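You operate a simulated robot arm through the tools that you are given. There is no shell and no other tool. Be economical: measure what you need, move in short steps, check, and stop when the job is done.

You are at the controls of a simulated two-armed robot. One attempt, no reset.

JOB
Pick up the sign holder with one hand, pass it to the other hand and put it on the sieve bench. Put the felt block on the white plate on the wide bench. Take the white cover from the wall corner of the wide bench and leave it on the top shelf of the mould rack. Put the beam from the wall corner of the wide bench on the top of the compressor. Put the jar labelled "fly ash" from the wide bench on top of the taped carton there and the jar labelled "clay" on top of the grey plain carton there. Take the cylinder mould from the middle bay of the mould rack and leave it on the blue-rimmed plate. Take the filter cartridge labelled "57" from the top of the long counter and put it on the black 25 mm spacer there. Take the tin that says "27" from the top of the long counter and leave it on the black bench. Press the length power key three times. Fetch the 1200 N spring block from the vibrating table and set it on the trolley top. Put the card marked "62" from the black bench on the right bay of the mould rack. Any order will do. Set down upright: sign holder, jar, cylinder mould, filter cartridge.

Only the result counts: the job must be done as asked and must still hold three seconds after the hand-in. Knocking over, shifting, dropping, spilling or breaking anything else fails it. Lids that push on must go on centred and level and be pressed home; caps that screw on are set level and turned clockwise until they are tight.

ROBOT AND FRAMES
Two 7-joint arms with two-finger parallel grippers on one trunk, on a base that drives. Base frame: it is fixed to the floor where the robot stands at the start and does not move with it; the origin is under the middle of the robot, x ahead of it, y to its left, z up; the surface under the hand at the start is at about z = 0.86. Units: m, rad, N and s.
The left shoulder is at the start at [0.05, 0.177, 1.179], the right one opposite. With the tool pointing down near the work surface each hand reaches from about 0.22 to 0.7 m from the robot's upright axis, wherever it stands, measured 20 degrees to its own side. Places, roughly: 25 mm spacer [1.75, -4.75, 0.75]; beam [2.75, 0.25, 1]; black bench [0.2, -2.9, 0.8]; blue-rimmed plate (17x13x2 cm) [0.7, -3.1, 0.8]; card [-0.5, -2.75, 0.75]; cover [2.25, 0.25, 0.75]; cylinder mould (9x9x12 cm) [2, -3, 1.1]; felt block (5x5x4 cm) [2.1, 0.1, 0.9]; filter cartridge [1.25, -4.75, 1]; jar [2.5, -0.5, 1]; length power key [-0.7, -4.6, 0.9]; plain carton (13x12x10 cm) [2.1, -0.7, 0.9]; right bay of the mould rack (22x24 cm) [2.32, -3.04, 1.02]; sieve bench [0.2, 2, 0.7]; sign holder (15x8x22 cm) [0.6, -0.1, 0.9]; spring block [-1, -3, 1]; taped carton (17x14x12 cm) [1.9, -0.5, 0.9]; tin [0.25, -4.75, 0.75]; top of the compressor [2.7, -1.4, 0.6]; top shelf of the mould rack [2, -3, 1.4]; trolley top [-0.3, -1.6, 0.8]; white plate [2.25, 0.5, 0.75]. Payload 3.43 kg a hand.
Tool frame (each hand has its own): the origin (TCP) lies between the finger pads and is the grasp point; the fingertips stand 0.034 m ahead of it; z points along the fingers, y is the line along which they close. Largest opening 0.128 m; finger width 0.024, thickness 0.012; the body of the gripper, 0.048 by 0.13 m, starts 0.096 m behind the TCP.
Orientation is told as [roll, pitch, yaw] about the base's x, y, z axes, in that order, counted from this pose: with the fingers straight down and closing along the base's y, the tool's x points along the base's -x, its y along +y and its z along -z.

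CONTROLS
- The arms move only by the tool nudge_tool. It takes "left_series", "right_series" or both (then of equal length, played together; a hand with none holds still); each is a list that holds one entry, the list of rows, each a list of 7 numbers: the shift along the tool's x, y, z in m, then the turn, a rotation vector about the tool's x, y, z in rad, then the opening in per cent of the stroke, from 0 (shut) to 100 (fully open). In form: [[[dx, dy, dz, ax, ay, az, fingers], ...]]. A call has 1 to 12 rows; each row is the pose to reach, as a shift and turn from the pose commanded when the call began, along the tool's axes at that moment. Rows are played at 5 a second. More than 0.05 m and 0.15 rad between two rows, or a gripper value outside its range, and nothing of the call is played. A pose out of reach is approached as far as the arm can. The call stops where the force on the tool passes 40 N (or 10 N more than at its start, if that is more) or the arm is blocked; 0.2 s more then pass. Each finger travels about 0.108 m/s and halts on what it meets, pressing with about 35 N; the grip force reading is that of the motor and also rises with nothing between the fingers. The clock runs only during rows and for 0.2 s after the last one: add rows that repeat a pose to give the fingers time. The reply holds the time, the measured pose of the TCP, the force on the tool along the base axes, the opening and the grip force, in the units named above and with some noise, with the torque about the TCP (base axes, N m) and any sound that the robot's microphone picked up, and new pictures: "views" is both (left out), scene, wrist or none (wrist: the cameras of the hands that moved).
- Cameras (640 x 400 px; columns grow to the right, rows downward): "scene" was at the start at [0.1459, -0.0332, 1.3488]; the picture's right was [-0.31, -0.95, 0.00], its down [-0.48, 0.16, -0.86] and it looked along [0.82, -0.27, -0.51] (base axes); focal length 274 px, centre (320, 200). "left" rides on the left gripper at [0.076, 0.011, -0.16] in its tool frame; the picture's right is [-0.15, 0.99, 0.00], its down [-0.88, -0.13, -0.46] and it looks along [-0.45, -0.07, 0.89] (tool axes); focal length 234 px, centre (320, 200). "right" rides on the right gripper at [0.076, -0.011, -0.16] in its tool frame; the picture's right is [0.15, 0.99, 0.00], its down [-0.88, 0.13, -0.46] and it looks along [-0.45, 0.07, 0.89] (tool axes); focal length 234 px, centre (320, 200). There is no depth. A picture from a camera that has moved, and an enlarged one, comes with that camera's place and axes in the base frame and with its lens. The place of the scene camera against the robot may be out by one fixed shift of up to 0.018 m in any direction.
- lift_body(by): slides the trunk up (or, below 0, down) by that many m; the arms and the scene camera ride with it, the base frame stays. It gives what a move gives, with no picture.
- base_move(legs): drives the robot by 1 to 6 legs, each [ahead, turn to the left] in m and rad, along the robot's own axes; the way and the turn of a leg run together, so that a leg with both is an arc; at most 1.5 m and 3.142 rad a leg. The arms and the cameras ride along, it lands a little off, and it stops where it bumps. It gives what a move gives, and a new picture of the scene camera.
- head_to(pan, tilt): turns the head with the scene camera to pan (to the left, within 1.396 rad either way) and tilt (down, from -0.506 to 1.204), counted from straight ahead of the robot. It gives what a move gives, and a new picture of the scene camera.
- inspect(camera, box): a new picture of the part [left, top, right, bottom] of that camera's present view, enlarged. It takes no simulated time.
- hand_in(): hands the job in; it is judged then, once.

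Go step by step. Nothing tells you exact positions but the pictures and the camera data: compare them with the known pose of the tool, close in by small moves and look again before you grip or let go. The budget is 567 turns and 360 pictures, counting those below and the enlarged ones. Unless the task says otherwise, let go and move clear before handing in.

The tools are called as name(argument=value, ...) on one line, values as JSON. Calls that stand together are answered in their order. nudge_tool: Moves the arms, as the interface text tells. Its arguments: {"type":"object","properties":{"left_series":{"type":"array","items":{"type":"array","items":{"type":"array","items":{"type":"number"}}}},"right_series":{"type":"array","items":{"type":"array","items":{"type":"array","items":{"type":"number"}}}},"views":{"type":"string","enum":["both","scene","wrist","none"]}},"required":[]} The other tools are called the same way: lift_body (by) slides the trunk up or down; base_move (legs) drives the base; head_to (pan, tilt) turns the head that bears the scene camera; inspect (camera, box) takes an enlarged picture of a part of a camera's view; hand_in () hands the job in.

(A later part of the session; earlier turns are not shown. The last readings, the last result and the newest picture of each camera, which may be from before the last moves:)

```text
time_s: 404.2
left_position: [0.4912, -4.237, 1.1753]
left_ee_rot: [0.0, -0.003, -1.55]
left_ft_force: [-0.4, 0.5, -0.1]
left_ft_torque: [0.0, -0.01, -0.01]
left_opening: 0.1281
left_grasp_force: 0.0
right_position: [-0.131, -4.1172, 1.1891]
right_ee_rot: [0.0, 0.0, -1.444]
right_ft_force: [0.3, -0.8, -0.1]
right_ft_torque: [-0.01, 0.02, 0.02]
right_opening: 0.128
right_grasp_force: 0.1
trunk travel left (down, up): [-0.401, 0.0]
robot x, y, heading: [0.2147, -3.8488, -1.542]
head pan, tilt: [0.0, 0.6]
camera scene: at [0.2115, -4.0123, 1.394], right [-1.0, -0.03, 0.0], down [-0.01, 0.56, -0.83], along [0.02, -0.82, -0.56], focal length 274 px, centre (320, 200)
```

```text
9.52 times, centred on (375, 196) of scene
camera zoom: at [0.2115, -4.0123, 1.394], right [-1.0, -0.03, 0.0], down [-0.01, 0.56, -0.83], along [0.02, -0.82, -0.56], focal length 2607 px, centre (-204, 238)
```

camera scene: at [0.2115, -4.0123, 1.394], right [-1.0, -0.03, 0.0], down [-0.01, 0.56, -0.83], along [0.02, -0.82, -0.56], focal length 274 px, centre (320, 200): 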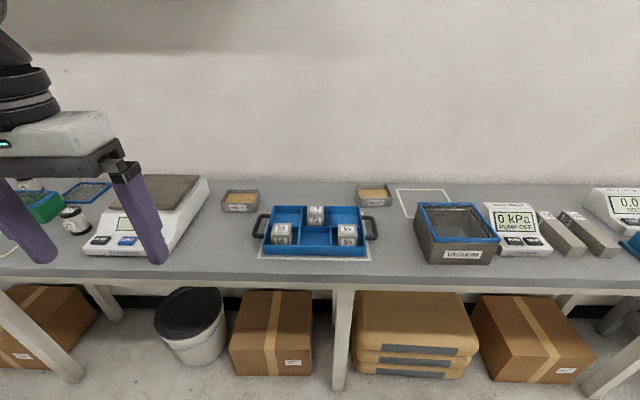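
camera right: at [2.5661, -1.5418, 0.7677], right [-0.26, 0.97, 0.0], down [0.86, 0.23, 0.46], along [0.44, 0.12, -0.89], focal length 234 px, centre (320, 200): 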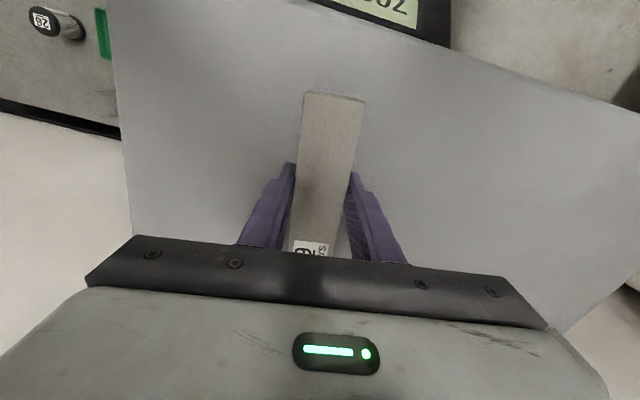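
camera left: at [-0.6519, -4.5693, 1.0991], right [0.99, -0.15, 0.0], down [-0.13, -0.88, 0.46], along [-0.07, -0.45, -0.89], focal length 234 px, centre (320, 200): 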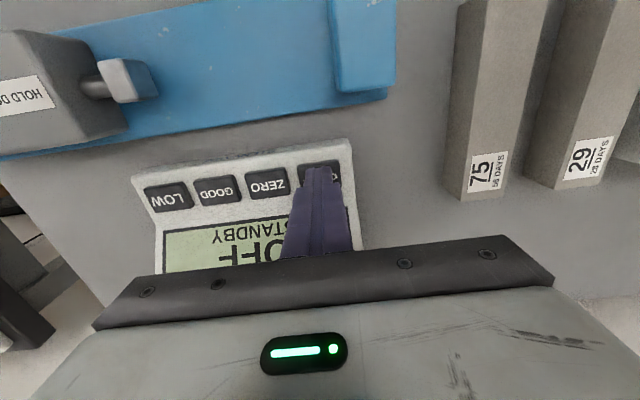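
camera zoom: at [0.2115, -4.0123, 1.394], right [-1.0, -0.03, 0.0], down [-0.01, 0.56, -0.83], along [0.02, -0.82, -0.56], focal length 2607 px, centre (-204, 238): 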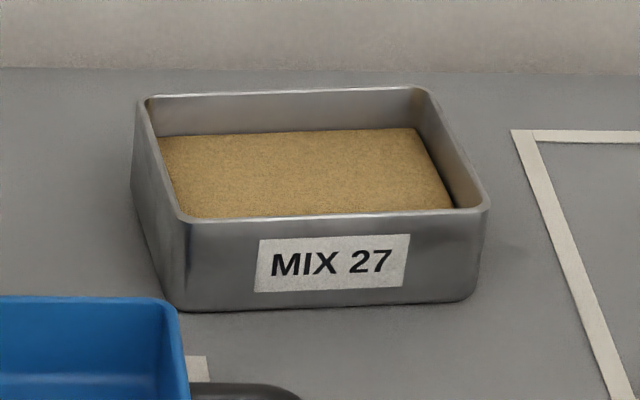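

The right tin reads MIX 27, centre ≈(.055,−4.82), about 10.7×9 cm. I drive closer and bring the right hand over it.

base_move(legs=[[0.36, -0.02]])

nudge_tool(right_series=[[[-0.04, 0.02, 0.0, 0, 0, 0, 100], [-0.08, 0.045, 0.0, 0, 0, 0, 100], [-0.12, 0.07, 0.0, 0, 0, 0, 100], [-0.16, 0.095, 0.01, 0, 0, 0, 100], [-0.2, 0.115, 0.03, 0, 0, 0, 100], [-0.24, 0.135, 0.05, 0, 0, 0, 100], [-0.28, 0.155, 0.07, 0, 0, 0, 100], [-0.315, 0.17, 0.09, 0, 0, 0, 100], [-0.335, 0.18, 0.11, 0, 0, 0, 100], [-0.335, 0.18, 0.12, 0, 0, 0, 100]]], views="both")

```text
time_s: 406.5
left_position: [0.4912, -4.6005, 1.1735]
left_ee_rot: [-0.001, -0.002, -1.569]
left_ft_force: [-0.1, -0.2, -0.4]
left_ft_torque: [0.01, 0.01, -0.03]
left_opening: 0.1277
left_grasp_force: 0.0
right_position: [-0.1278, -4.4697, 1.1903]
right_ee_rot: [0.0, -0.001, -1.462]
right_ft_force: [1.0, 0.1, 0.4]
right_ft_torque: [0.03, -0.01, -0.01]
right_opening: 0.128
right_grasp_force: 0.0
trunk travel left (down, up): [-0.401, 0.0]
robot x, y, heading: [0.2195, -4.2056, -1.564]
head pan, tilt: [0.0, 0.6]
camera scene: at [0.2148, -4.3698, 1.3939], right [-1.0, -0.01, 0.0], down [0.0, 0.57, -0.82], along [0.01, -0.82, -0.57], focal length 274 px, centre (320, 200)
```

scene: 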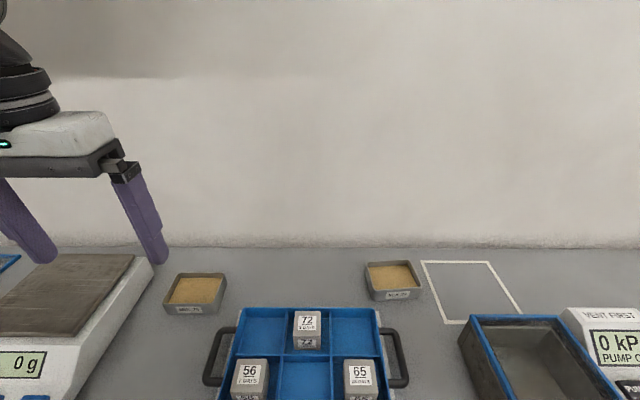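

```text
time_s: 408.7
left_position: [0.4912, -4.5991, 1.1745]
left_ee_rot: [-0.001, -0.001, -1.569]
left_ft_force: [0.3, 1.0, -0.8]
left_ft_torque: [-0.02, -0.02, 0.03]
left_opening: 0.128
left_grasp_force: 0.1
right_position: [0.0842, -4.7816, 1.0707]
right_ee_rot: [-0.001, 0.0, -1.46]
right_ft_force: [-0.7, 0.1, 0.4]
right_ft_torque: [0.0, 0.01, -0.04]
right_opening: 0.1279
right_grasp_force: 0.1
trunk travel left (down, up): [-0.401, 0.0]
robot x, y, heading: [0.2233, -4.2066, -1.56]
head pan, tilt: [0.0, 0.6]
camera scene: at [0.2146, -4.3692, 1.394], right [-1.0, -0.01, 0.0], down [0.0, 0.56, -0.83], along [0.01, -0.83, -0.56], focal length 274 px, centre (320, 200)
camera right: at [0.0666, -4.7075, 1.2312], right [0.97, 0.25, 0.0], down [0.23, -0.86, 0.46], along [0.12, -0.44, -0.89], focal length 234 px, centre (320, 200)
```

scene: 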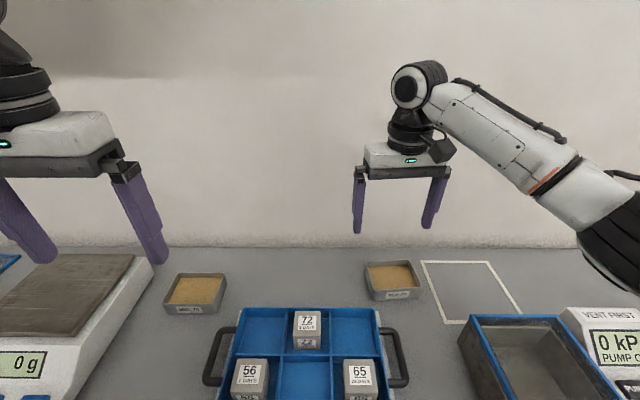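
right: 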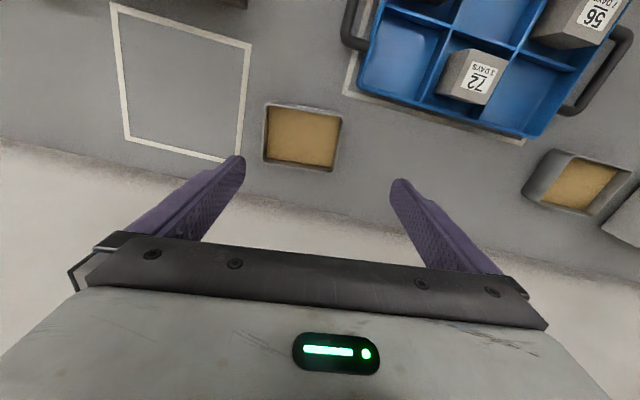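

Tin centre by the wrist camera ≈(.062,−4.789). I align and go just above the rim to check clearance on both sides.

nudge_tool(right_series=[[[-0.002, -0.012, 0.04, 0, 0, 0.013, 100], [-0.005, -0.0227, 0.08, 0, 0, 0.026, 100], [-0.005, -0.0227, 0.115, 0, 0, 0.026, 100], [-0.005, -0.0227, 0.115, 0, 0, 0.026, 100]]], views="wrist")

```text
time_s: 409.7
left_position: [0.4907, -4.5989, 1.1748]
left_ee_rot: [0.002, -0.002, -1.569]
left_ft_force: [-0.4, 0.3, 0.3]
left_ft_torque: [0.01, 0.0, -0.02]
left_opening: 0.1281
left_grasp_force: 0.1
right_position: [0.0629, -4.7892, 0.9555]
right_ee_rot: [-0.001, -0.001, -1.486]
right_ft_force: [0.4, -0.5, 0.4]
right_ft_torque: [-0.01, -0.02, -0.02]
right_opening: 0.1281
right_grasp_force: 0.0
trunk travel left (down, up): [-0.401, 0.0]
robot x, y, heading: [0.2248, -4.2082, -1.562]
head pan, tilt: [0.0, 0.6]
camera right: at [0.0453, -4.7147, 1.1158], right [0.97, 0.23, 0.0], down [0.2, -0.87, 0.46], along [0.1, -0.44, -0.89], focal length 234 px, centre (320, 200)
```

right: 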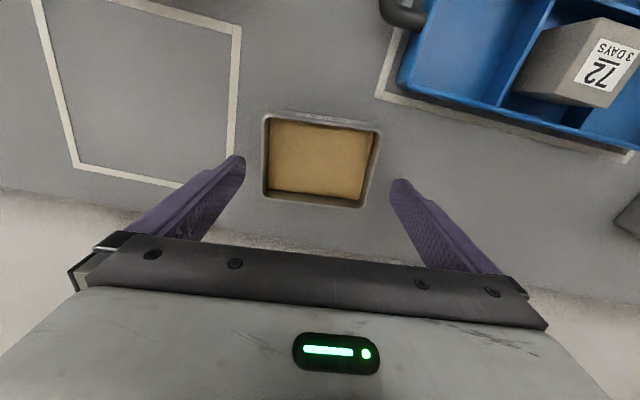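

Nicely centred. Descend and grip.

nudge_tool(right_series=[[[0, 0, 0.025, 0, 0, 0, 100], [0, 0, 0.05, 0, 0, 0, 100], [0, 0, 0.062, 0, 0, 0, 100], [0, 0, 0.062, 0, 0, 0, 100]]], views="wrist")

```text
time_s: 410.7
left_position: [0.4912, -4.5979, 1.1743]
left_ee_rot: [0.001, -0.002, -1.569]
left_ft_force: [-0.4, -0.5, -0.3]
left_ft_torque: [0.0, 0.01, 0.02]
left_opening: 0.1279
left_grasp_force: 0.1
right_position: [0.0632, -4.7889, 0.8941]
right_ee_rot: [0.0, -0.004, -1.488]
right_ft_force: [-0.9, 1.3, 8.3]
right_ft_torque: [0.13, -0.08, 0.05]
right_opening: 0.1278
right_grasp_force: 0.0
trunk travel left (down, up): [-0.401, 0.0]
robot x, y, heading: [0.2255, -4.2046, -1.566]
head pan, tilt: [0.0, 0.6]
camera right: at [0.0456, -4.7146, 1.0542], right [0.97, 0.23, 0.0], down [0.2, -0.87, 0.46], along [0.1, -0.45, -0.89], focal length 234 px, centre (320, 200)
```

right: 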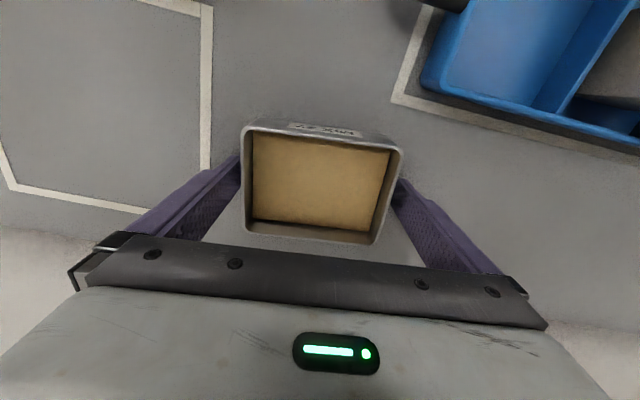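

Fingertips touch the counter (z≈.86). Raise 3 mm and close, then lift gently.

nudge_tool(right_series=[[[0, 0, -0.004, 0, 0, 0, 100], [0, 0, -0.004, 0, 0, 0, 60], [0, 0, -0.004, 0, 0, 0, 40], [0, 0, -0.004, 0, 0, 0, 20], [0, 0, -0.004, 0, 0, 0, 0], [0, 0, -0.015, 0, 0, 0, 0], [0, 0, -0.035, 0, 0, 0, 0], [0, 0, -0.06, 0, 0, 0, 0]]], views="wrist")

```text
time_s: 412.5
left_position: [0.4917, -4.5987, 1.1731]
left_ee_rot: [0.0, -0.001, -1.569]
left_ft_force: [0.3, 0.2, -0.3]
left_ft_torque: [0.02, 0.01, -0.01]
left_opening: 0.1282
left_grasp_force: 0.1
right_position: [0.0644, -4.7902, 0.9524]
right_ee_rot: [0.0, 0.0, -1.488]
right_ft_force: [-0.7, 0.0, -3.1]
right_ft_torque: [0.0, 0.01, 0.04]
right_opening: 0.1098
right_grasp_force: 35.1
trunk travel left (down, up): [-0.401, 0.0]
robot x, y, heading: [0.2245, -4.2068, -1.562]
head pan, tilt: [0.0, 0.6]
camera right: at [0.0463, -4.7159, 1.1131], right [0.97, 0.23, 0.0], down [0.2, -0.87, 0.46], along [0.1, -0.44, -0.89], focal length 234 px, centre (320, 200)
```

right: 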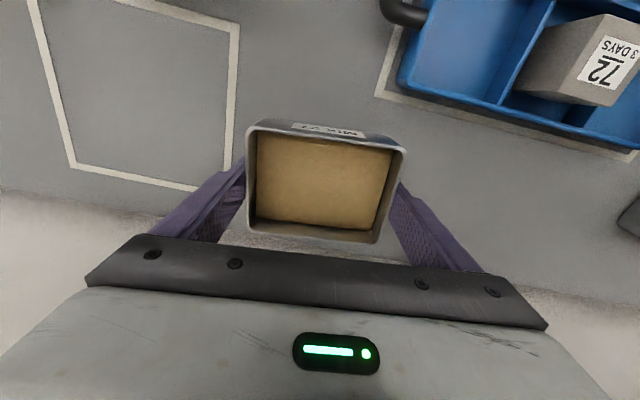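

The tin is held level. I raise it, bring it in, back off, and turn around to the black bench.

nudge_tool(right_series=[[[0, 0, -0.04, 0, 0, 0, 0], [0, 0, -0.08, 0, 0, 0, 0], [0.02, -0.01, -0.11, 0, 0, 0, 0], [0.05, -0.025, -0.13, 0, 0, 0, 0], [0.085, -0.04, -0.15, 0, 0, 0, 0], [0.12, -0.055, -0.17, 0, 0, 0, 0], [0.155, -0.07, -0.19, 0, 0, 0, 0], [0.19, -0.085, -0.2, 0, 0, 0, 0], [0.22, -0.1, -0.2, 0, 0, 0, 0]]], views="none")

base_move(legs=[[-0.36, 0], [0, 3.14]])

```text
time_s: 414.5
left_position: [0.4915, -4.5992, 1.1748]
left_ee_rot: [-0.001, -0.002, -1.571]
left_ft_force: [0.1, 0.2, -0.7]
left_ft_torque: [0.0, -0.02, 0.0]
left_opening: 0.128
left_grasp_force: 0.1
right_position: [-0.0537, -4.5758, 1.1529]
right_ee_rot: [0.0, 0.001, -1.487]
right_ft_force: [0.0, -0.5, -3.5]
right_ft_torque: [-0.02, -0.03, 0.03]
right_opening: 0.1094
right_grasp_force: 35.3
trunk travel left (down, up): [-0.401, 0.0]
robot x, y, heading: [0.2216, -4.2043, -1.563]
head pan, tilt: [0.0, 0.6]
```

```text
time_s: 424.1
left_position: [-0.0404, -3.448, 1.174]
left_ee_rot: [0.0, -0.003, 1.557]
left_ft_force: [-0.4, -0.9, -0.2]
left_ft_torque: [-0.03, -0.01, -0.03]
left_opening: 0.1278
left_grasp_force: 0.1
right_position: [0.5047, -3.4784, 1.153]
right_ee_rot: [0.0, -0.001, 1.641]
right_ft_force: [-0.7, -0.2, -3.3]
right_ft_torque: [0.01, -0.03, -0.01]
right_opening: 0.1101
right_grasp_force: 34.8
trunk travel left (down, up): [-0.401, 0.0]
robot x, y, heading: [0.2229, -3.8476, 1.557]
head pan, tilt: [0.0, 0.6]
camera scene: at [0.213, -3.6919, 1.3939], right [1.0, -0.01, 0.0], down [0.0, -0.57, -0.82], along [0.01, 0.82, -0.57], focal length 274 px, centre (320, 200)
```

scene: 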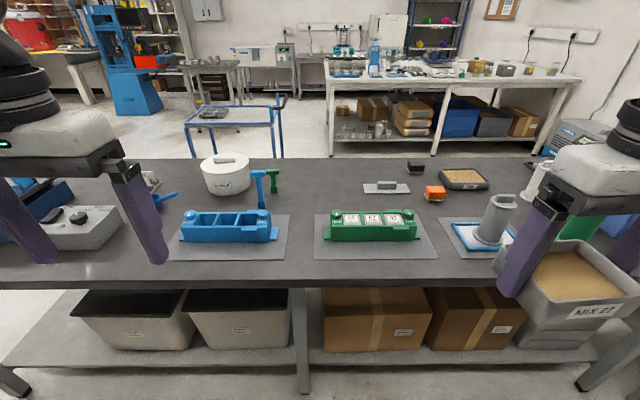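

I see a free area on the black bench around (.2,−2.87). I shift the robot so the right hand can reach it comfortably.

base_move(legs=[[0, 0.64], [0.42, 0], [0, -0.63]])

```text
time_s: 430.1
left_position: [-0.2816, -3.1196, 1.1744]
left_ee_rot: [-0.001, -0.002, 1.565]
left_ft_force: [0.3, 0.1, -0.9]
left_ft_torque: [0.0, 0.01, 0.02]
left_opening: 0.1283
left_grasp_force: 0.1
right_position: [0.2633, -3.1465, 1.1522]
right_ee_rot: [-0.001, -0.001, 1.647]
right_ft_force: [0.4, 0.4, -3.0]
right_ft_torque: [0.03, 0.0, -0.02]
right_opening: 0.1101
right_grasp_force: 35.2
trunk travel left (down, up): [-0.401, 0.0]
robot x, y, heading: [-0.0198, -3.5144, 1.572]
head pan, tilt: [0.0, 0.6]
camera scene: at [-0.0264, -3.3608, 1.3939], right [1.0, 0.0, 0.0], down [0.0, -0.57, -0.82], along [0.0, 0.82, -0.57], focal length 274 px, centre (320, 200)
```

scene: 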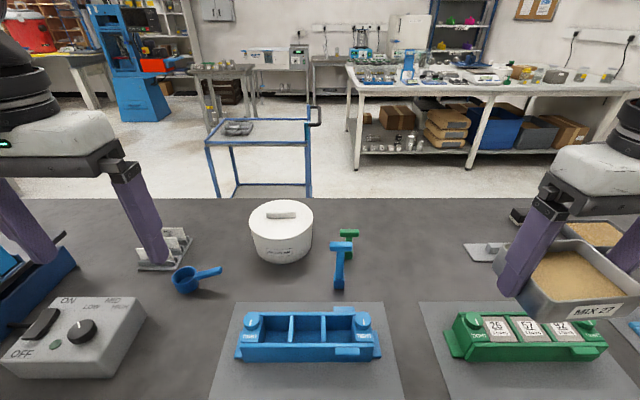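

nudge_tool(right_series=[[[-0.035, 0.005, 0, 0, 0, 0, 0], [-0.075, 0.011, 0, 0, 0, 0, 0], [-0.115, 0.017, 0, 0, 0, 0, 0], [-0.155, 0.023, 0, 0, 0, 0, 0], [-0.195, 0.03, 0.01, 0, 0, 0, 0], [-0.235, 0.036, 0.025, 0, 0, 0, 0], [-0.27, 0.04, 0.045, 0, 0, 0, 0], [-0.301, 0.045, 0.07, 0, 0, 0, 0], [-0.301, 0.045, 0.1, 0, 0, 0, 0], [-0.301, 0.045, 0.13, 0, 0, 0, 0]]], views="both")

```text
time_s: 432.3
left_position: [-0.2805, -3.1174, 1.1729]
left_ee_rot: [0.001, -0.003, 1.563]
left_ft_force: [-0.2, 0.2, 0.1]
left_ft_torque: [-0.03, 0.03, 0.01]
left_opening: 0.1278
left_grasp_force: 0.0
right_position: [0.197, -2.8549, 1.0238]
right_ee_rot: [-0.001, -0.001, 1.645]
right_ft_force: [-0.1, -0.2, -2.6]
right_ft_torque: [-0.01, -0.02, 0.0]
right_opening: 0.1097
right_grasp_force: 35.3
right hand out of reach, approached as far as the arm can: row 8, 9, 10
trunk travel left (down, up): [-0.401, 0.0]
robot x, y, heading: [-0.018, -3.5154, 1.57]
head pan, tilt: [0.0, 0.6]
camera scene: at [-0.0266, -3.3602, 1.3939], right [1.0, 0.0, 0.0], down [0.0, -0.57, -0.82], along [0.0, 0.82, -0.57], focal length 274 px, centre (320, 200)
camera right: at [0.2135, -2.9293, 1.1831], right [-0.98, -0.22, 0.0], down [-0.2, 0.87, 0.46], along [-0.1, 0.44, -0.89], focal length 234 px, centre (320, 200)
```

scene: 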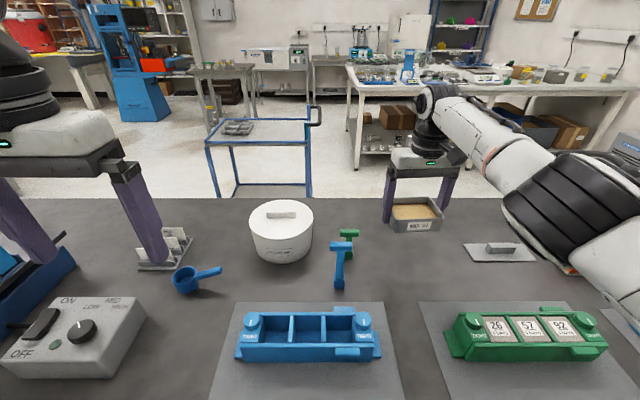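
right: 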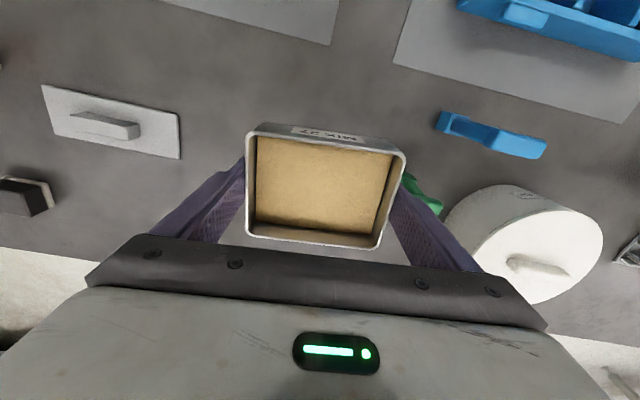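

nudge_tool(right_series=[[[0, 0, 0.04, 0, 0, 0, 0], [0, 0, 0.08, 0, 0, 0, 0], [0, 0, 0.11, 0, 0, 0, 0], [0, 0, 0.128, 0, 0, 0, 0]]], views="none")

```text
time_s: 433.3
left_position: [-0.2811, -3.1186, 1.1748]
left_ee_rot: [0.001, -0.003, 1.563]
left_ft_force: [0.1, 0.3, -0.5]
left_ft_torque: [0.01, 0.02, -0.01]
left_opening: 0.1281
left_grasp_force: 0.0
right_position: [0.2003, -2.862, 0.8948]
right_ee_rot: [0.001, 0.0, 1.645]
right_ft_force: [0.1, 1.0, -3.5]
right_ft_torque: [-0.01, 0.02, 0.02]
right_opening: 0.1098
right_grasp_force: 34.9
right hand out of reach, approached as far as the arm can: row 3, 4
trunk travel left (down, up): [-0.401, 0.0]
robot x, y, heading: [-0.0188, -3.5135, 1.572]
head pan, tilt: [0.0, 0.6]
```

nudge_tool(right_series=[[[0.005, 0, 0.005, 0, 0, 0, 0], [0.01, 0, 0.01, 0, 0, 0, 0], [0.01, 0, 0.014, 0, 0, 0, 0]]], views="none")

```text
time_s: 434.1
left_position: [-0.2818, -3.118, 1.1748]
left_ee_rot: [0.001, -0.002, 1.565]
left_ft_force: [-0.3, 0.5, -0.6]
left_ft_torque: [0.01, -0.01, 0.0]
left_opening: 0.1281
left_grasp_force: 0.1
right_position: [0.2001, -2.8719, 0.8828]
right_ee_rot: [0.001, 0.0, 1.645]
right_ft_force: [0.1, 0.7, -3.1]
right_ft_torque: [0.0, -0.03, -0.01]
right_opening: 0.1101
right_grasp_force: 35.1
trunk travel left (down, up): [-0.401, 0.0]
robot x, y, heading: [-0.0168, -3.5116, 1.568]
head pan, tilt: [0.0, 0.6]
```

nudge_tool(right_series=[[[0, 0, 0.003, 0, 0, 0, 0], [0, 0, 0.006, 0, 0, 0, 0]]], views="none")

```text
time_s: 434.7
left_position: [-0.2815, -3.1169, 1.1757]
left_ee_rot: [0.001, -0.002, 1.563]
left_ft_force: [-0.1, -0.4, -0.4]
left_ft_torque: [0.05, -0.03, 0.0]
left_opening: 0.1279
left_grasp_force: 0.0
right_position: [0.201, -2.8719, 0.8766]
right_ee_rot: [0.0, -0.001, 1.646]
right_ft_force: [-0.1, -0.2, -2.3]
right_ft_torque: [0.02, 0.02, 0.03]
right_opening: 0.11
right_grasp_force: 34.9
trunk travel left (down, up): [-0.401, 0.0]
robot x, y, heading: [-0.0203, -3.5172, 1.57]
head pan, tilt: [0.0, 0.6]
```

nudge_tool(right_series=[[[0, 0, 0.003, 0, 0, 0, 0], [0, 0, 0.006, 0, 0, 0, 0], [0, 0, 0.008, 0, 0, 0, 0]]], views="none")

```text
time_s: 435.5
left_position: [-0.2814, -3.1215, 1.1759]
left_ee_rot: [0.0, -0.006, 1.562]
left_ft_force: [-0.6, -0.5, -0.2]
left_ft_torque: [-0.03, 0.03, -0.03]
left_opening: 0.1279
left_grasp_force: 0.1
right_position: [0.2006, -2.8716, 0.8744]
right_ee_rot: [0.0, -0.011, 1.646]
right_ft_force: [6.8, -2.4, 30.0]
right_ft_torque: [-1.17, 0.81, 0.5]
right_opening: 0.1099
right_grasp_force: 35.0
trunk travel left (down, up): [-0.401, 0.0]
robot x, y, heading: [-0.0178, -3.5158, 1.571]
head pan, tilt: [0.0, 0.6]
```

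Contact. Relieve, open, rise and retract.

nudge_tool(right_series=[[[0, 0, -0.005, 0, 0, 0, 0], [0, 0, -0.005, 0, 0, 0, 95], [0, 0, -0.005, 0, 0, 0, 100], [0, 0, -0.005, 0, 0, 0, 100], [0, 0, -0.045, 0, 0, 0, 100], [0, 0, -0.085, 0, 0, 0, 100], [0.03, 0, -0.12, 0, 0, 0, 100], [0.07, 0, -0.15, 0, 0, 0, 100], [0.115, -0.01, -0.17, 0, 0, 0, 100], [0.16, -0.02, -0.19, 0, 0, 0, 100]]], views="both")

```text
refused: row 9 steps farther than a row can; nothing moved
```

nudge_tool(right_series=[[[0, 0, -0.005, 0, 0, 0, 0], [0, 0, -0.005, 0, 0, 0, 95], [0, 0, -0.005, 0, 0, 0, 100], [0, 0, -0.005, 0, 0, 0, 100], [0, 0, -0.045, 0, 0, 0, 100], [0, 0, -0.085, 0, 0, 0, 100], [0.03, 0, -0.12, 0, 0, 0, 100], [0.06, 0, -0.15, 0, 0, 0, 100], [0.1, -0.01, -0.17, 0, 0, 0, 100], [0.14, -0.02, -0.19, 0, 0, 0, 100], [0.18, -0.03, -0.21, 0, 0, 0, 100]]], views="both")

```text
time_s: 437.9
left_position: [-0.281, -3.1199, 1.1736]
left_ee_rot: [0.0, -0.003, 1.564]
left_ft_force: [-0.4, 0.1, 0.7]
left_ft_torque: [0.02, 0.0, -0.04]
left_opening: 0.1281
left_grasp_force: 0.1
right_position: [0.2471, -3.0519, 1.0773]
right_ee_rot: [0.001, 0.0, 1.645]
right_ft_force: [-0.6, -1.0, 0.7]
right_ft_torque: [0.01, -0.01, -0.02]
right_opening: 0.1282
right_grasp_force: 0.0
trunk travel left (down, up): [-0.401, 0.0]
robot x, y, heading: [-0.0166, -3.5142, 1.568]
head pan, tilt: [0.0, 0.6]
camera scene: at [-0.0265, -3.3619, 1.3941], right [1.0, 0.0, 0.0], down [0.0, -0.56, -0.83], along [0.0, 0.83, -0.56], focal length 274 px, centre (320, 200)
camera right: at [0.2631, -3.127, 1.2364], right [-0.98, -0.22, 0.0], down [-0.2, 0.87, 0.46], along [-0.1, 0.44, -0.89], focal length 234 px, centre (320, 200)
```

scene: 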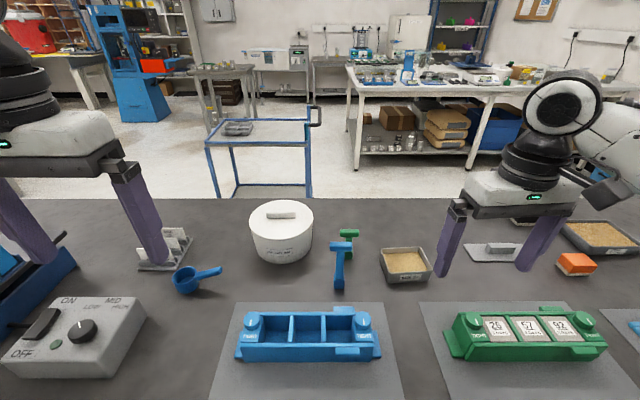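
right: 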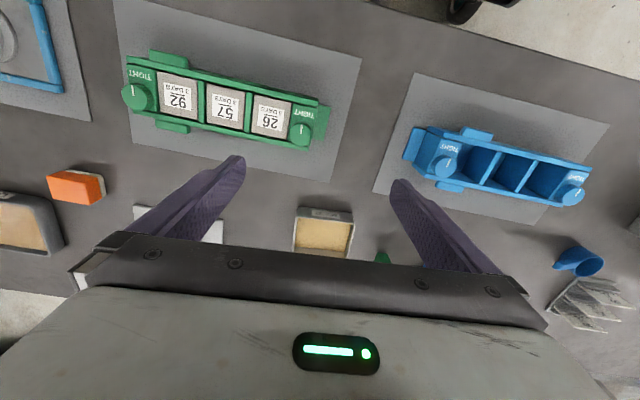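

The tin stands on the black bench. Next the card rack: I shift the robot left so the left hand can reach it.

base_move(legs=[[-0.12, 0], [0, 1.0], [0.24, 0], [0, -1.0]])

head_to(pan=0.3, tilt=0.7)

inspect(camera="scene", box=[220, 130, 420, 270])

```text
time_s: 445.6
left_position: [-0.4681, -3.0957, 1.175]
left_ee_rot: [0.002, -0.002, 1.531]
left_ft_force: [0.7, 0.4, 0.0]
left_ft_torque: [-0.02, 0.01, 0.05]
left_opening: 0.1283
left_grasp_force: 0.0
right_position: [0.0607, -3.0445, 1.0755]
right_ee_rot: [0.001, 0.0, 1.614]
right_ft_force: [0.4, 0.2, -0.1]
right_ft_torque: [-0.01, 0.04, 0.0]
right_opening: 0.128
right_grasp_force: 0.1
trunk travel left (down, up): [-0.401, 0.0]
robot x, y, heading: [-0.2207, -3.499, 1.533]
head pan, tilt: [0.0, 0.6]
camera scene: at [-0.2219, -3.3465, 1.394], right [1.0, -0.03, 0.0], down [-0.02, -0.56, -0.83], along [0.03, 0.82, -0.56], focal length 274 px, centre (320, 200)
```

scene: 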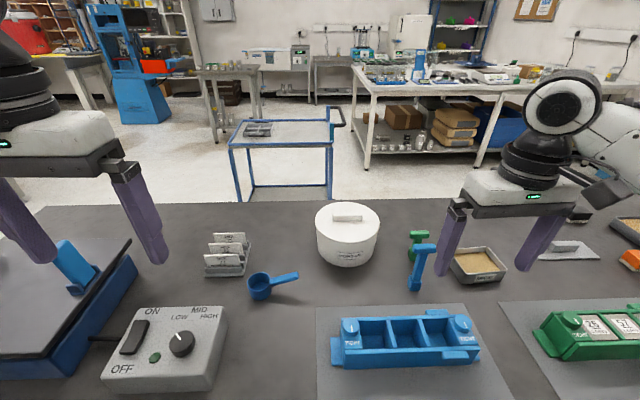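

```text
time_s: 446.4
left_position: [-0.4678, -3.0958, 1.1751]
left_ee_rot: [0.002, -0.002, 1.531]
left_ft_force: [0.1, 0.2, -0.4]
left_ft_torque: [0.04, 0.02, 0.01]
left_opening: 0.1278
left_grasp_force: 0.1
right_position: [0.0608, -3.0436, 1.0758]
right_ee_rot: [-0.001, -0.001, 1.613]
right_ft_force: [-1.0, 0.0, -0.2]
right_ft_torque: [0.02, -0.03, 0.02]
right_opening: 0.128
right_grasp_force: 0.0
trunk travel left (down, up): [-0.401, 0.0]
robot x, y, heading: [-0.2154, -3.5051, 1.535]
head pan, tilt: [0.3, 0.7]
camera scene: at [-0.2474, -3.3529, 1.3854], right [0.96, 0.26, 0.0], down [0.17, -0.62, -0.77], along [-0.2, 0.74, -0.64], focal length 274 px, centre (320, 200)
```

scene: 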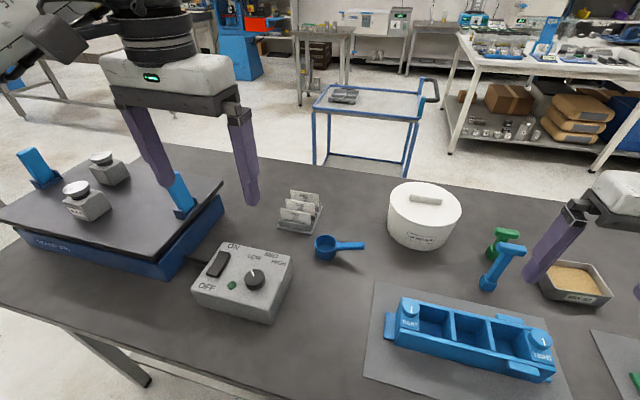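

```text
2.86 times, centred on (320, 200) of scene
camera zoom: at [-0.2474, -3.3529, 1.3854], right [0.96, 0.26, 0.0], down [0.17, -0.62, -0.77], along [-0.2, 0.74, -0.64], focal length 782 px, centre (320, 200)
```

zoom: 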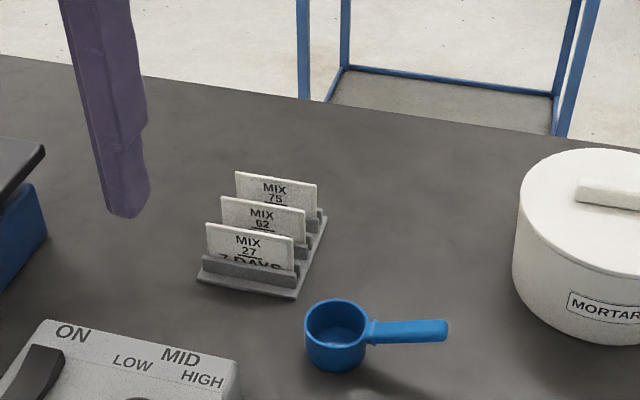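

The middle card is 62, but it's better reached from the front side. I first do the filter cartridge on the long counter further along.

base_move(legs=[[-0.32, 0], [0, -1.535], [1.5, 0], [0, -1.57]])

head_to(pan=0.15, tilt=0.6)

```text
time_s: 463.1
left_position: [1.5445, -4.1914, 1.1745]
left_ee_rot: [-0.001, -0.001, -1.544]
left_ft_force: [-0.5, -0.2, -0.1]
left_ft_torque: [0.0, 0.0, 0.02]
left_opening: 0.1282
left_grasp_force: 0.0
right_position: [1.0204, -4.2789, 1.0767]
right_ee_rot: [0.001, 0.001, -1.461]
right_ft_force: [0.1, 1.0, -0.1]
right_ft_torque: [-0.02, -0.01, -0.01]
right_opening: 0.1282
right_grasp_force: 0.0
trunk travel left (down, up): [-0.401, 0.0]
robot x, y, heading: [1.2666, -3.8022, -1.535]
head pan, tilt: [0.3, 0.7]
camera scene: at [1.2878, -3.9603, 1.3854], right [-0.94, -0.33, 0.0], down [-0.21, 0.61, -0.77], along [0.25, -0.72, -0.64], focal length 274 px, centre (320, 200)
```

scene: 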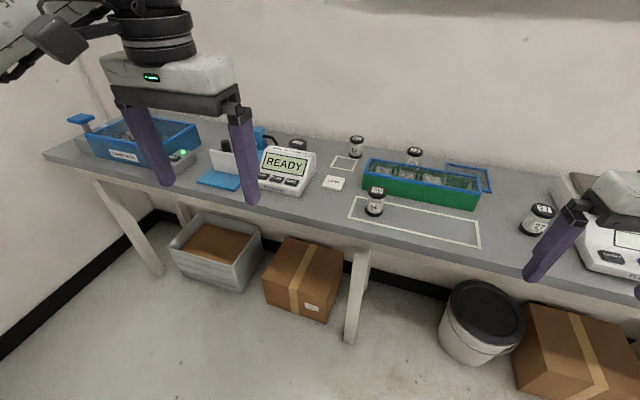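

```text
time_s: 463.8
left_position: [1.5448, -4.1913, 1.1744]
left_ee_rot: [0.001, -0.002, -1.542]
left_ft_force: [-0.6, 1.4, -0.2]
left_ft_torque: [0.0, 0.01, -0.02]
left_opening: 0.1279
left_grasp_force: 0.1
right_position: [1.0203, -4.2772, 1.0757]
right_ee_rot: [0.0, 0.0, -1.46]
right_ft_force: [0.4, -0.1, 0.0]
right_ft_torque: [0.03, 0.01, 0.01]
right_opening: 0.1281
right_grasp_force: 0.1
trunk travel left (down, up): [-0.401, 0.0]
robot x, y, heading: [1.2646, -3.8043, -1.537]
head pan, tilt: [0.15, 0.6]
camera scene: at [1.2763, -3.967, 1.3939], right [-0.98, -0.18, 0.0], down [-0.1, 0.56, -0.82], along [0.15, -0.81, -0.57], focal length 274 px, centre (320, 200)
```

scene: 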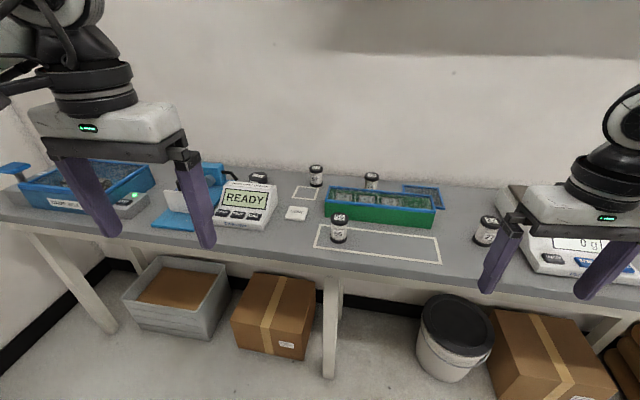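

inspect(camera="scene", box=[230, 155, 390, 255])

inspect(camera="scene", box=[310, 205, 370, 250])

inspect(camera="scene", box=[460, 205, 520, 250])

```text
4.00 times, centred on (310, 205) of scene
camera zoom: at [1.2763, -3.967, 1.3939], right [-0.98, -0.18, 0.0], down [-0.1, 0.56, -0.82], along [0.15, -0.81, -0.57], focal length 1095 px, centre (360, 180)
```

zoom: 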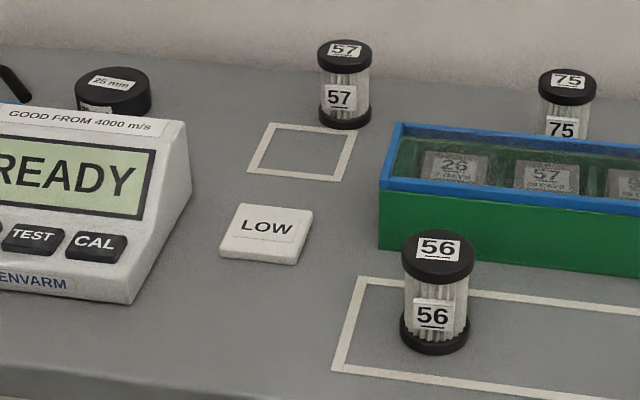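

```text
8.89 times, centred on (340, 228) of scene
camera zoom: at [1.2763, -3.967, 1.3939], right [-0.98, -0.18, 0.0], down [-0.1, 0.56, -0.82], along [0.15, -0.81, -0.57], focal length 2433 px, centre (142, -44)
```

zoom: 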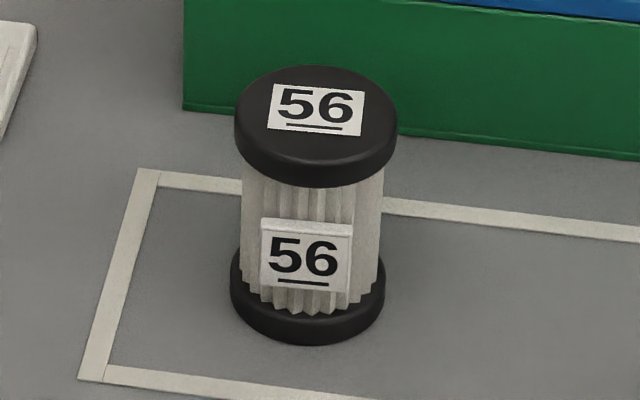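

```text
8.89 times, centred on (490, 228) of scene
camera zoom: at [1.2763, -3.967, 1.3939], right [-0.98, -0.18, 0.0], down [-0.1, 0.56, -0.82], along [0.15, -0.81, -0.57], focal length 2433 px, centre (-1191, -44)
```

zoom: 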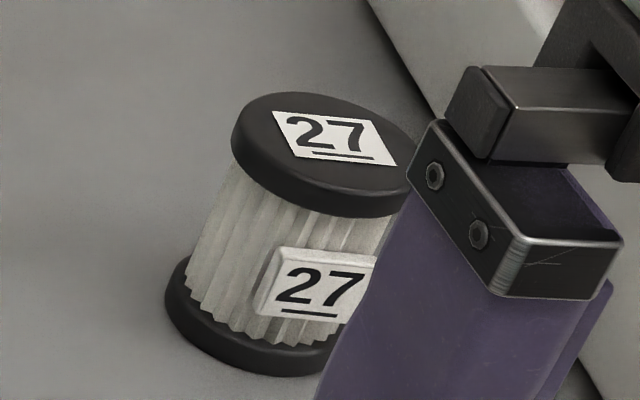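

Cartridge 57 stands at the back ≈(1.465,−4.815); the black "25 mm" spacer is behind the READY meter ≈(1.685,−4.80). I drive to the counter and bring the left hand over the cartridge.

base_move(legs=[[0.42, 0.0]])

nudge_tool(left_series=[[[-0.04, -0.02, 0, 0, 0, 0, 90], [-0.08, -0.04, 0.0, 0, 0, 0, 80], [-0.12, -0.06, 0.0, 0, 0, 0, 70], [-0.15, -0.075, 0.01, 0, 0, 0, 70], [-0.18, -0.08, 0.03, 0, 0, 0, 70], [-0.2, -0.085, 0.06, 0, 0, 0, 70], [-0.2, -0.085, 0.08, 0, 0, 0, 70]]], views="both")

```text
time_s: 466.4
left_position: [1.5606, -4.6131, 1.1745]
left_ee_rot: [-0.001, -0.002, -1.541]
left_ft_force: [-0.3, -0.1, 0.2]
left_ft_torque: [-0.01, -0.04, 0.02]
left_opening: 0.128
left_grasp_force: 0.0
right_position: [1.0351, -4.7017, 1.0771]
right_ee_rot: [-0.002, 0.001, -1.459]
right_ft_force: [-0.1, 0.2, -0.1]
right_ft_torque: [0.03, 0.01, -0.02]
right_opening: 0.1278
right_grasp_force: 0.0
trunk travel left (down, up): [-0.401, 0.0]
robot x, y, heading: [1.2814, -4.2285, -1.534]
head pan, tilt: [0.15, 0.6]
camera scene: at [1.2912, -4.3901, 1.3939], right [-0.98, -0.18, 0.0], down [-0.1, 0.56, -0.82], along [0.15, -0.81, -0.57], focal length 274 px, centre (320, 200)
```

scene: 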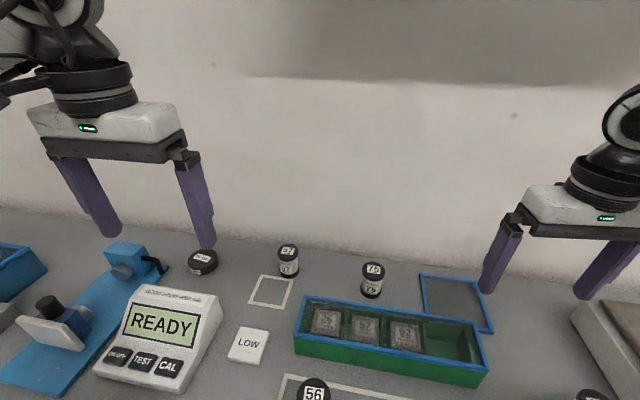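

```text
time_s: 468.0
left_position: [1.4825, -4.8165, 1.0943]
left_ee_rot: [0.001, -0.002, -1.541]
left_ft_force: [-0.6, 0.1, -0.4]
left_ft_torque: [-0.01, 0.01, -0.01]
left_opening: 0.0897
left_grasp_force: 0.2
right_position: [1.0357, -4.701, 1.0769]
right_ee_rot: [0.0, -0.001, -1.459]
right_ft_force: [-2.0, 0.0, 0.9]
right_ft_torque: [0.03, 0.0, 0.01]
right_opening: 0.1279
right_grasp_force: 0.1
trunk travel left (down, up): [-0.401, 0.0]
robot x, y, heading: [1.2833, -4.2303, -1.531]
head pan, tilt: [0.15, 0.6]
camera scene: at [1.2915, -4.3896, 1.394], right [-0.98, -0.18, 0.0], down [-0.1, 0.56, -0.83], along [0.15, -0.81, -0.56], focal length 274 px, centre (320, 200)
camera left: at [1.4901, -4.7413, 1.2536], right [0.99, -0.12, 0.0], down [-0.1, -0.88, 0.46], along [-0.05, -0.45, -0.89], focal length 234 px, centre (320, 200)
```

scene: 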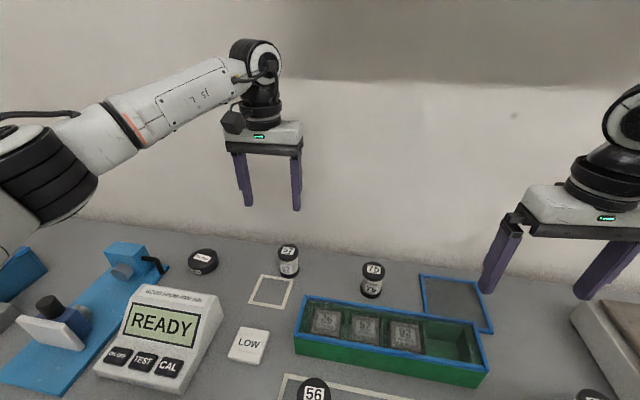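
left: 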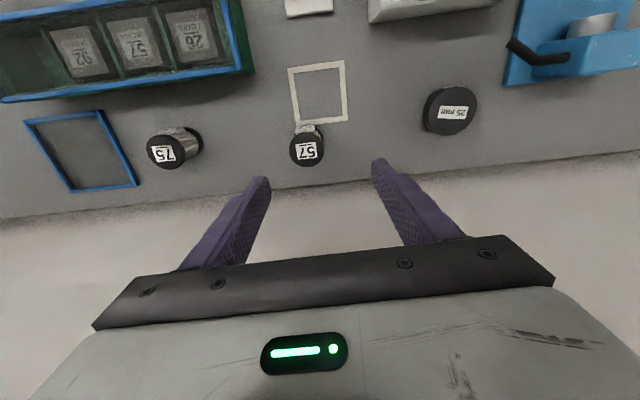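

Cartridge 57 centre ≈(1.461,−4.826); spacer centre ≈(1.676,−4.803). I descend on the cartridge.

nudge_tool(left_series=[[[-0.004, -0.01, 0.035, 0, 0, 0, 70], [-0.009, -0.0218, 0.07, 0, 0, 0, 70], [-0.009, -0.0218, 0.11, 0, 0, 0, 70], [-0.009, -0.0218, 0.14, 0, 0, 0, 70]]], views="wrist")

```text
time_s: 469.0
left_position: [1.4597, -4.8258, 0.9542]
left_ee_rot: [0.001, -0.004, -1.541]
left_ft_force: [0.5, 0.4, -0.6]
left_ft_torque: [0.02, -0.01, -0.02]
left_opening: 0.0898
left_grasp_force: 0.1
right_position: [1.0357, -4.7015, 1.0757]
right_ee_rot: [-0.001, 0.0, -1.459]
right_ft_force: [0.5, -0.4, -0.3]
right_ft_torque: [0.01, 0.04, -0.03]
right_opening: 0.128
right_grasp_force: 0.1
trunk travel left (down, up): [-0.401, 0.0]
robot x, y, heading: [1.2813, -4.2253, -1.531]
head pan, tilt: [0.15, 0.6]
camera left: at [1.4692, -4.7509, 1.1136], right [0.99, -0.12, 0.0], down [-0.1, -0.88, 0.46], along [-0.05, -0.46, -0.89], focal length 234 px, centre (320, 200)
```

left: 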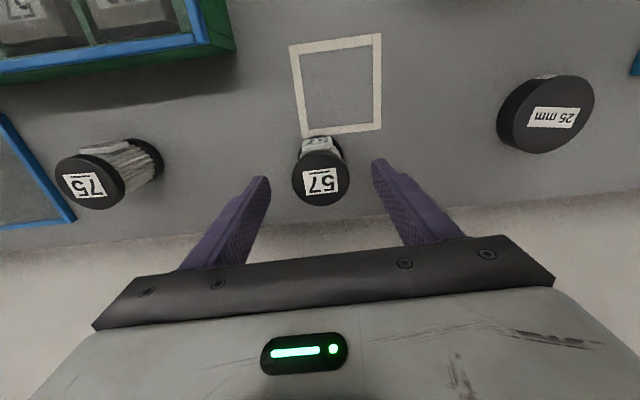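

nudge_tool(left_series=[[[0, 0, 0.02, 0, 0, 0, 70], [0, 0, 0.042, 0, 0, 0, 70], [0, 0, 0.042, 0, 0, 0, 40], [0, 0, 0.042, 0, 0, 0, 20], [0, 0, 0.042, 0, 0, 0, 0], [0, 0, 0.042, 0, 0, 0, 0], [0, 0, 0.02, 0, 0, 0, 0], [0, 0, -0.02, 0, 0, 0, 0]]], views="wrist")

```text
time_s: 470.8
left_position: [1.459, -4.825, 0.9759]
left_ee_rot: [-0.001, -0.004, -1.541]
left_ft_force: [-0.2, -0.3, -1.0]
left_ft_torque: [0.0, -0.01, 0.02]
left_opening: 0.0491
left_grasp_force: 35.4
right_position: [1.0361, -4.7024, 1.0761]
right_ee_rot: [0.001, -0.001, -1.46]
right_ft_force: [0.4, 0.5, -1.1]
right_ft_torque: [-0.02, 0.03, -0.05]
right_opening: 0.1278
right_grasp_force: 0.2
trunk travel left (down, up): [-0.401, 0.0]
robot x, y, heading: [1.2836, -4.2276, -1.535]
head pan, tilt: [0.15, 0.6]
camera left: at [1.4685, -4.7499, 1.1341], right [0.99, -0.12, 0.0], down [-0.1, -0.88, 0.46], along [-0.05, -0.46, -0.89], focal length 234 px, centre (320, 200)
```

left: 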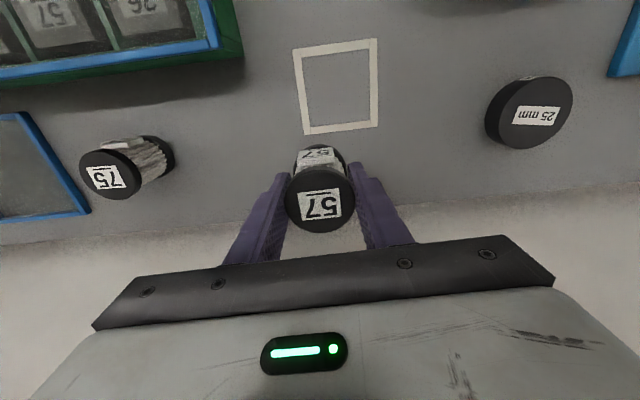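

Held. Now carry it above the spacer.

nudge_tool(left_series=[[[0, 0, -0.03, 0, 0, 0, 0], [0.002, 0.035, -0.04, 0, 0, 0, 0], [0.004, 0.075, -0.04, 0, 0, 0, 0], [0.007, 0.115, -0.04, 0, 0, 0, 0], [0.01, 0.155, -0.04, 0, 0, 0, 0], [0.0125, 0.195, -0.04, 0, 0, 0, 0], [0.0135, 0.2166, -0.03, 0, 0, 0, 0], [0.0135, 0.2166, -0.03, 0, 0, 0, 0]]], views="wrist")

```text
time_s: 472.6
left_position: [1.676, -4.807, 1.0047]
left_ee_rot: [0.001, -0.003, -1.542]
left_ft_force: [-0.5, -0.3, -0.6]
left_ft_torque: [0.0, 0.03, -0.01]
left_opening: 0.0493
left_grasp_force: 34.8
right_position: [1.0353, -4.7008, 1.075]
right_ee_rot: [0.001, 0.001, -1.459]
right_ft_force: [0.5, -0.4, -0.6]
right_ft_torque: [0.02, 0.0, 0.0]
right_opening: 0.1281
right_grasp_force: 0.2
trunk travel left (down, up): [-0.401, 0.0]
robot x, y, heading: [1.2805, -4.2266, -1.531]
head pan, tilt: [0.15, 0.6]
camera left: at [1.6851, -4.7315, 1.1637], right [0.99, -0.12, 0.0], down [-0.1, -0.88, 0.46], along [-0.05, -0.46, -0.89], focal length 234 px, centre (320, 200)
```

left: 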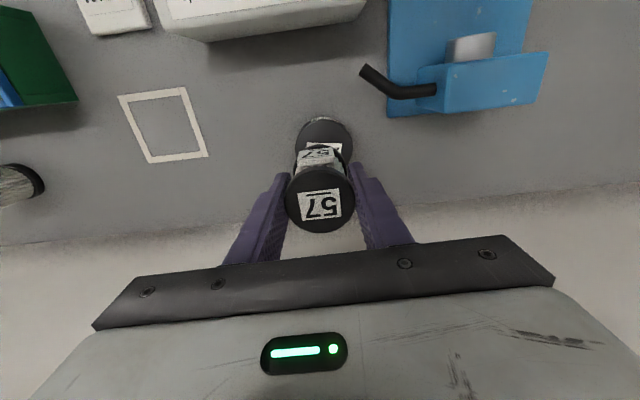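

inspect(camera="left", box=[270, 100, 390, 200])

```text
4.00 times, centred on (330, 150) of left
camera zoom: at [1.6851, -4.7315, 1.1637], right [0.99, -0.12, 0.0], down [-0.1, -0.88, 0.46], along [-0.05, -0.46, -0.89], focal length 937 px, centre (280, 400)
```

zoom: 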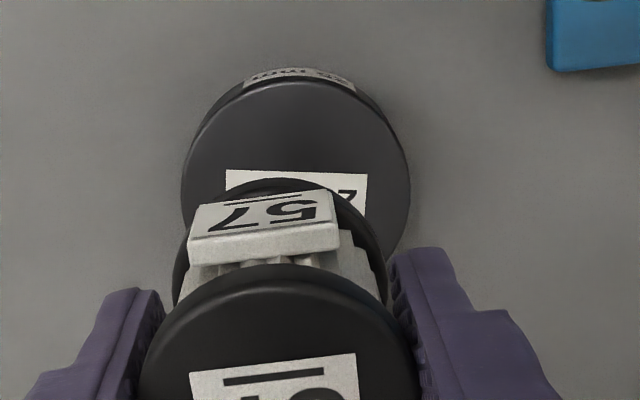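

Spacer centre refined to (1.682,−4.805). Shift 6 mm and lower.

nudge_tool(left_series=[[[0.002, 0.006, 0.02, 0, 0, 0, 0], [0.002, 0.006, 0.045, 0, 0, 0, 0], [0.002, 0.006, 0.06, 0, 0, 0, 0]]], views="wrist")

```text
time_s: 473.4
left_position: [1.6809, -4.8042, 0.9439]
left_ee_rot: [-0.001, -0.004, -1.539]
left_ft_force: [0.3, -0.4, -0.9]
left_ft_torque: [0.01, 0.03, -0.01]
left_opening: 0.049
left_grasp_force: 35.2
right_position: [1.0363, -4.7015, 1.0749]
right_ee_rot: [0.0, 0.001, -1.46]
right_ft_force: [0.4, 0.3, 0.1]
right_ft_torque: [0.01, -0.01, 0.02]
right_opening: 0.1279
right_grasp_force: 0.1
trunk travel left (down, up): [-0.401, 0.0]
robot x, y, heading: [1.284, -4.2288, -1.532]
head pan, tilt: [0.15, 0.6]
camera left: at [1.6908, -4.7286, 1.1037], right [0.99, -0.12, 0.0], down [-0.1, -0.88, 0.46], along [-0.05, -0.46, -0.89], focal length 234 px, centre (320, 200)
```

left: 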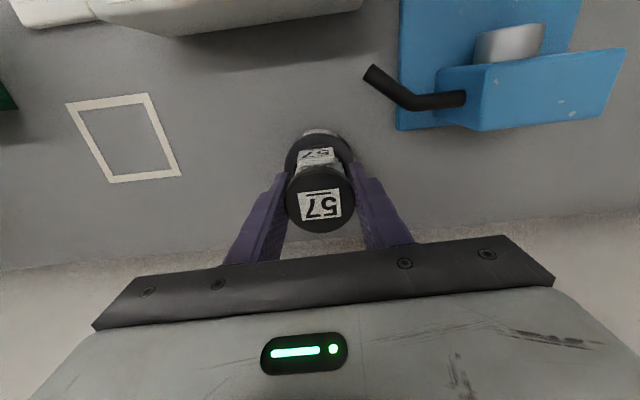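

nudge_tool(left_series=[[[0, 0, 0.004, 0, 0, 0, 0], [0, 0, 0.007, 0, 0, 0, 0]]], views="none")

```text
time_s: 474.0
left_position: [1.6819, -4.8047, 0.9376]
left_ee_rot: [-0.002, -0.004, -1.541]
left_ft_force: [0.3, 0.2, -1.1]
left_ft_torque: [0.03, 0.0, 0.01]
left_opening: 0.049
left_grasp_force: 35.0
right_position: [1.0362, -4.7012, 1.0758]
right_ee_rot: [0.001, 0.001, -1.459]
right_ft_force: [-0.7, 0.0, -0.6]
right_ft_torque: [0.02, -0.02, -0.03]
right_opening: 0.1281
right_grasp_force: 0.0
trunk travel left (down, up): [-0.401, 0.0]
robot x, y, heading: [1.2846, -4.2243, -1.54]
head pan, tilt: [0.15, 0.6]
```

nudge_tool(left_series=[[[0, 0, 0.002, 0, 0, 0, 0], [0, 0, 0.004, 0, 0, 0, 0]]], views="none")

```text
time_s: 474.6
left_position: [1.681, -4.8038, 0.936]
left_ee_rot: [0.0, -0.008, -1.539]
left_ft_force: [1.0, 0.8, 15.6]
left_ft_torque: [0.27, -0.17, 0.04]
left_opening: 0.0488
left_grasp_force: 34.9
right_position: [1.0361, -4.6998, 1.0771]
right_ee_rot: [0.0, -0.002, -1.46]
right_ft_force: [0.4, -0.3, 1.0]
right_ft_torque: [0.01, -0.02, 0.0]
right_opening: 0.1283
right_grasp_force: 0.0
trunk travel left (down, up): [-0.401, 0.0]
robot x, y, heading: [1.2779, -4.2256, -1.536]
head pan, tilt: [0.15, 0.6]
```

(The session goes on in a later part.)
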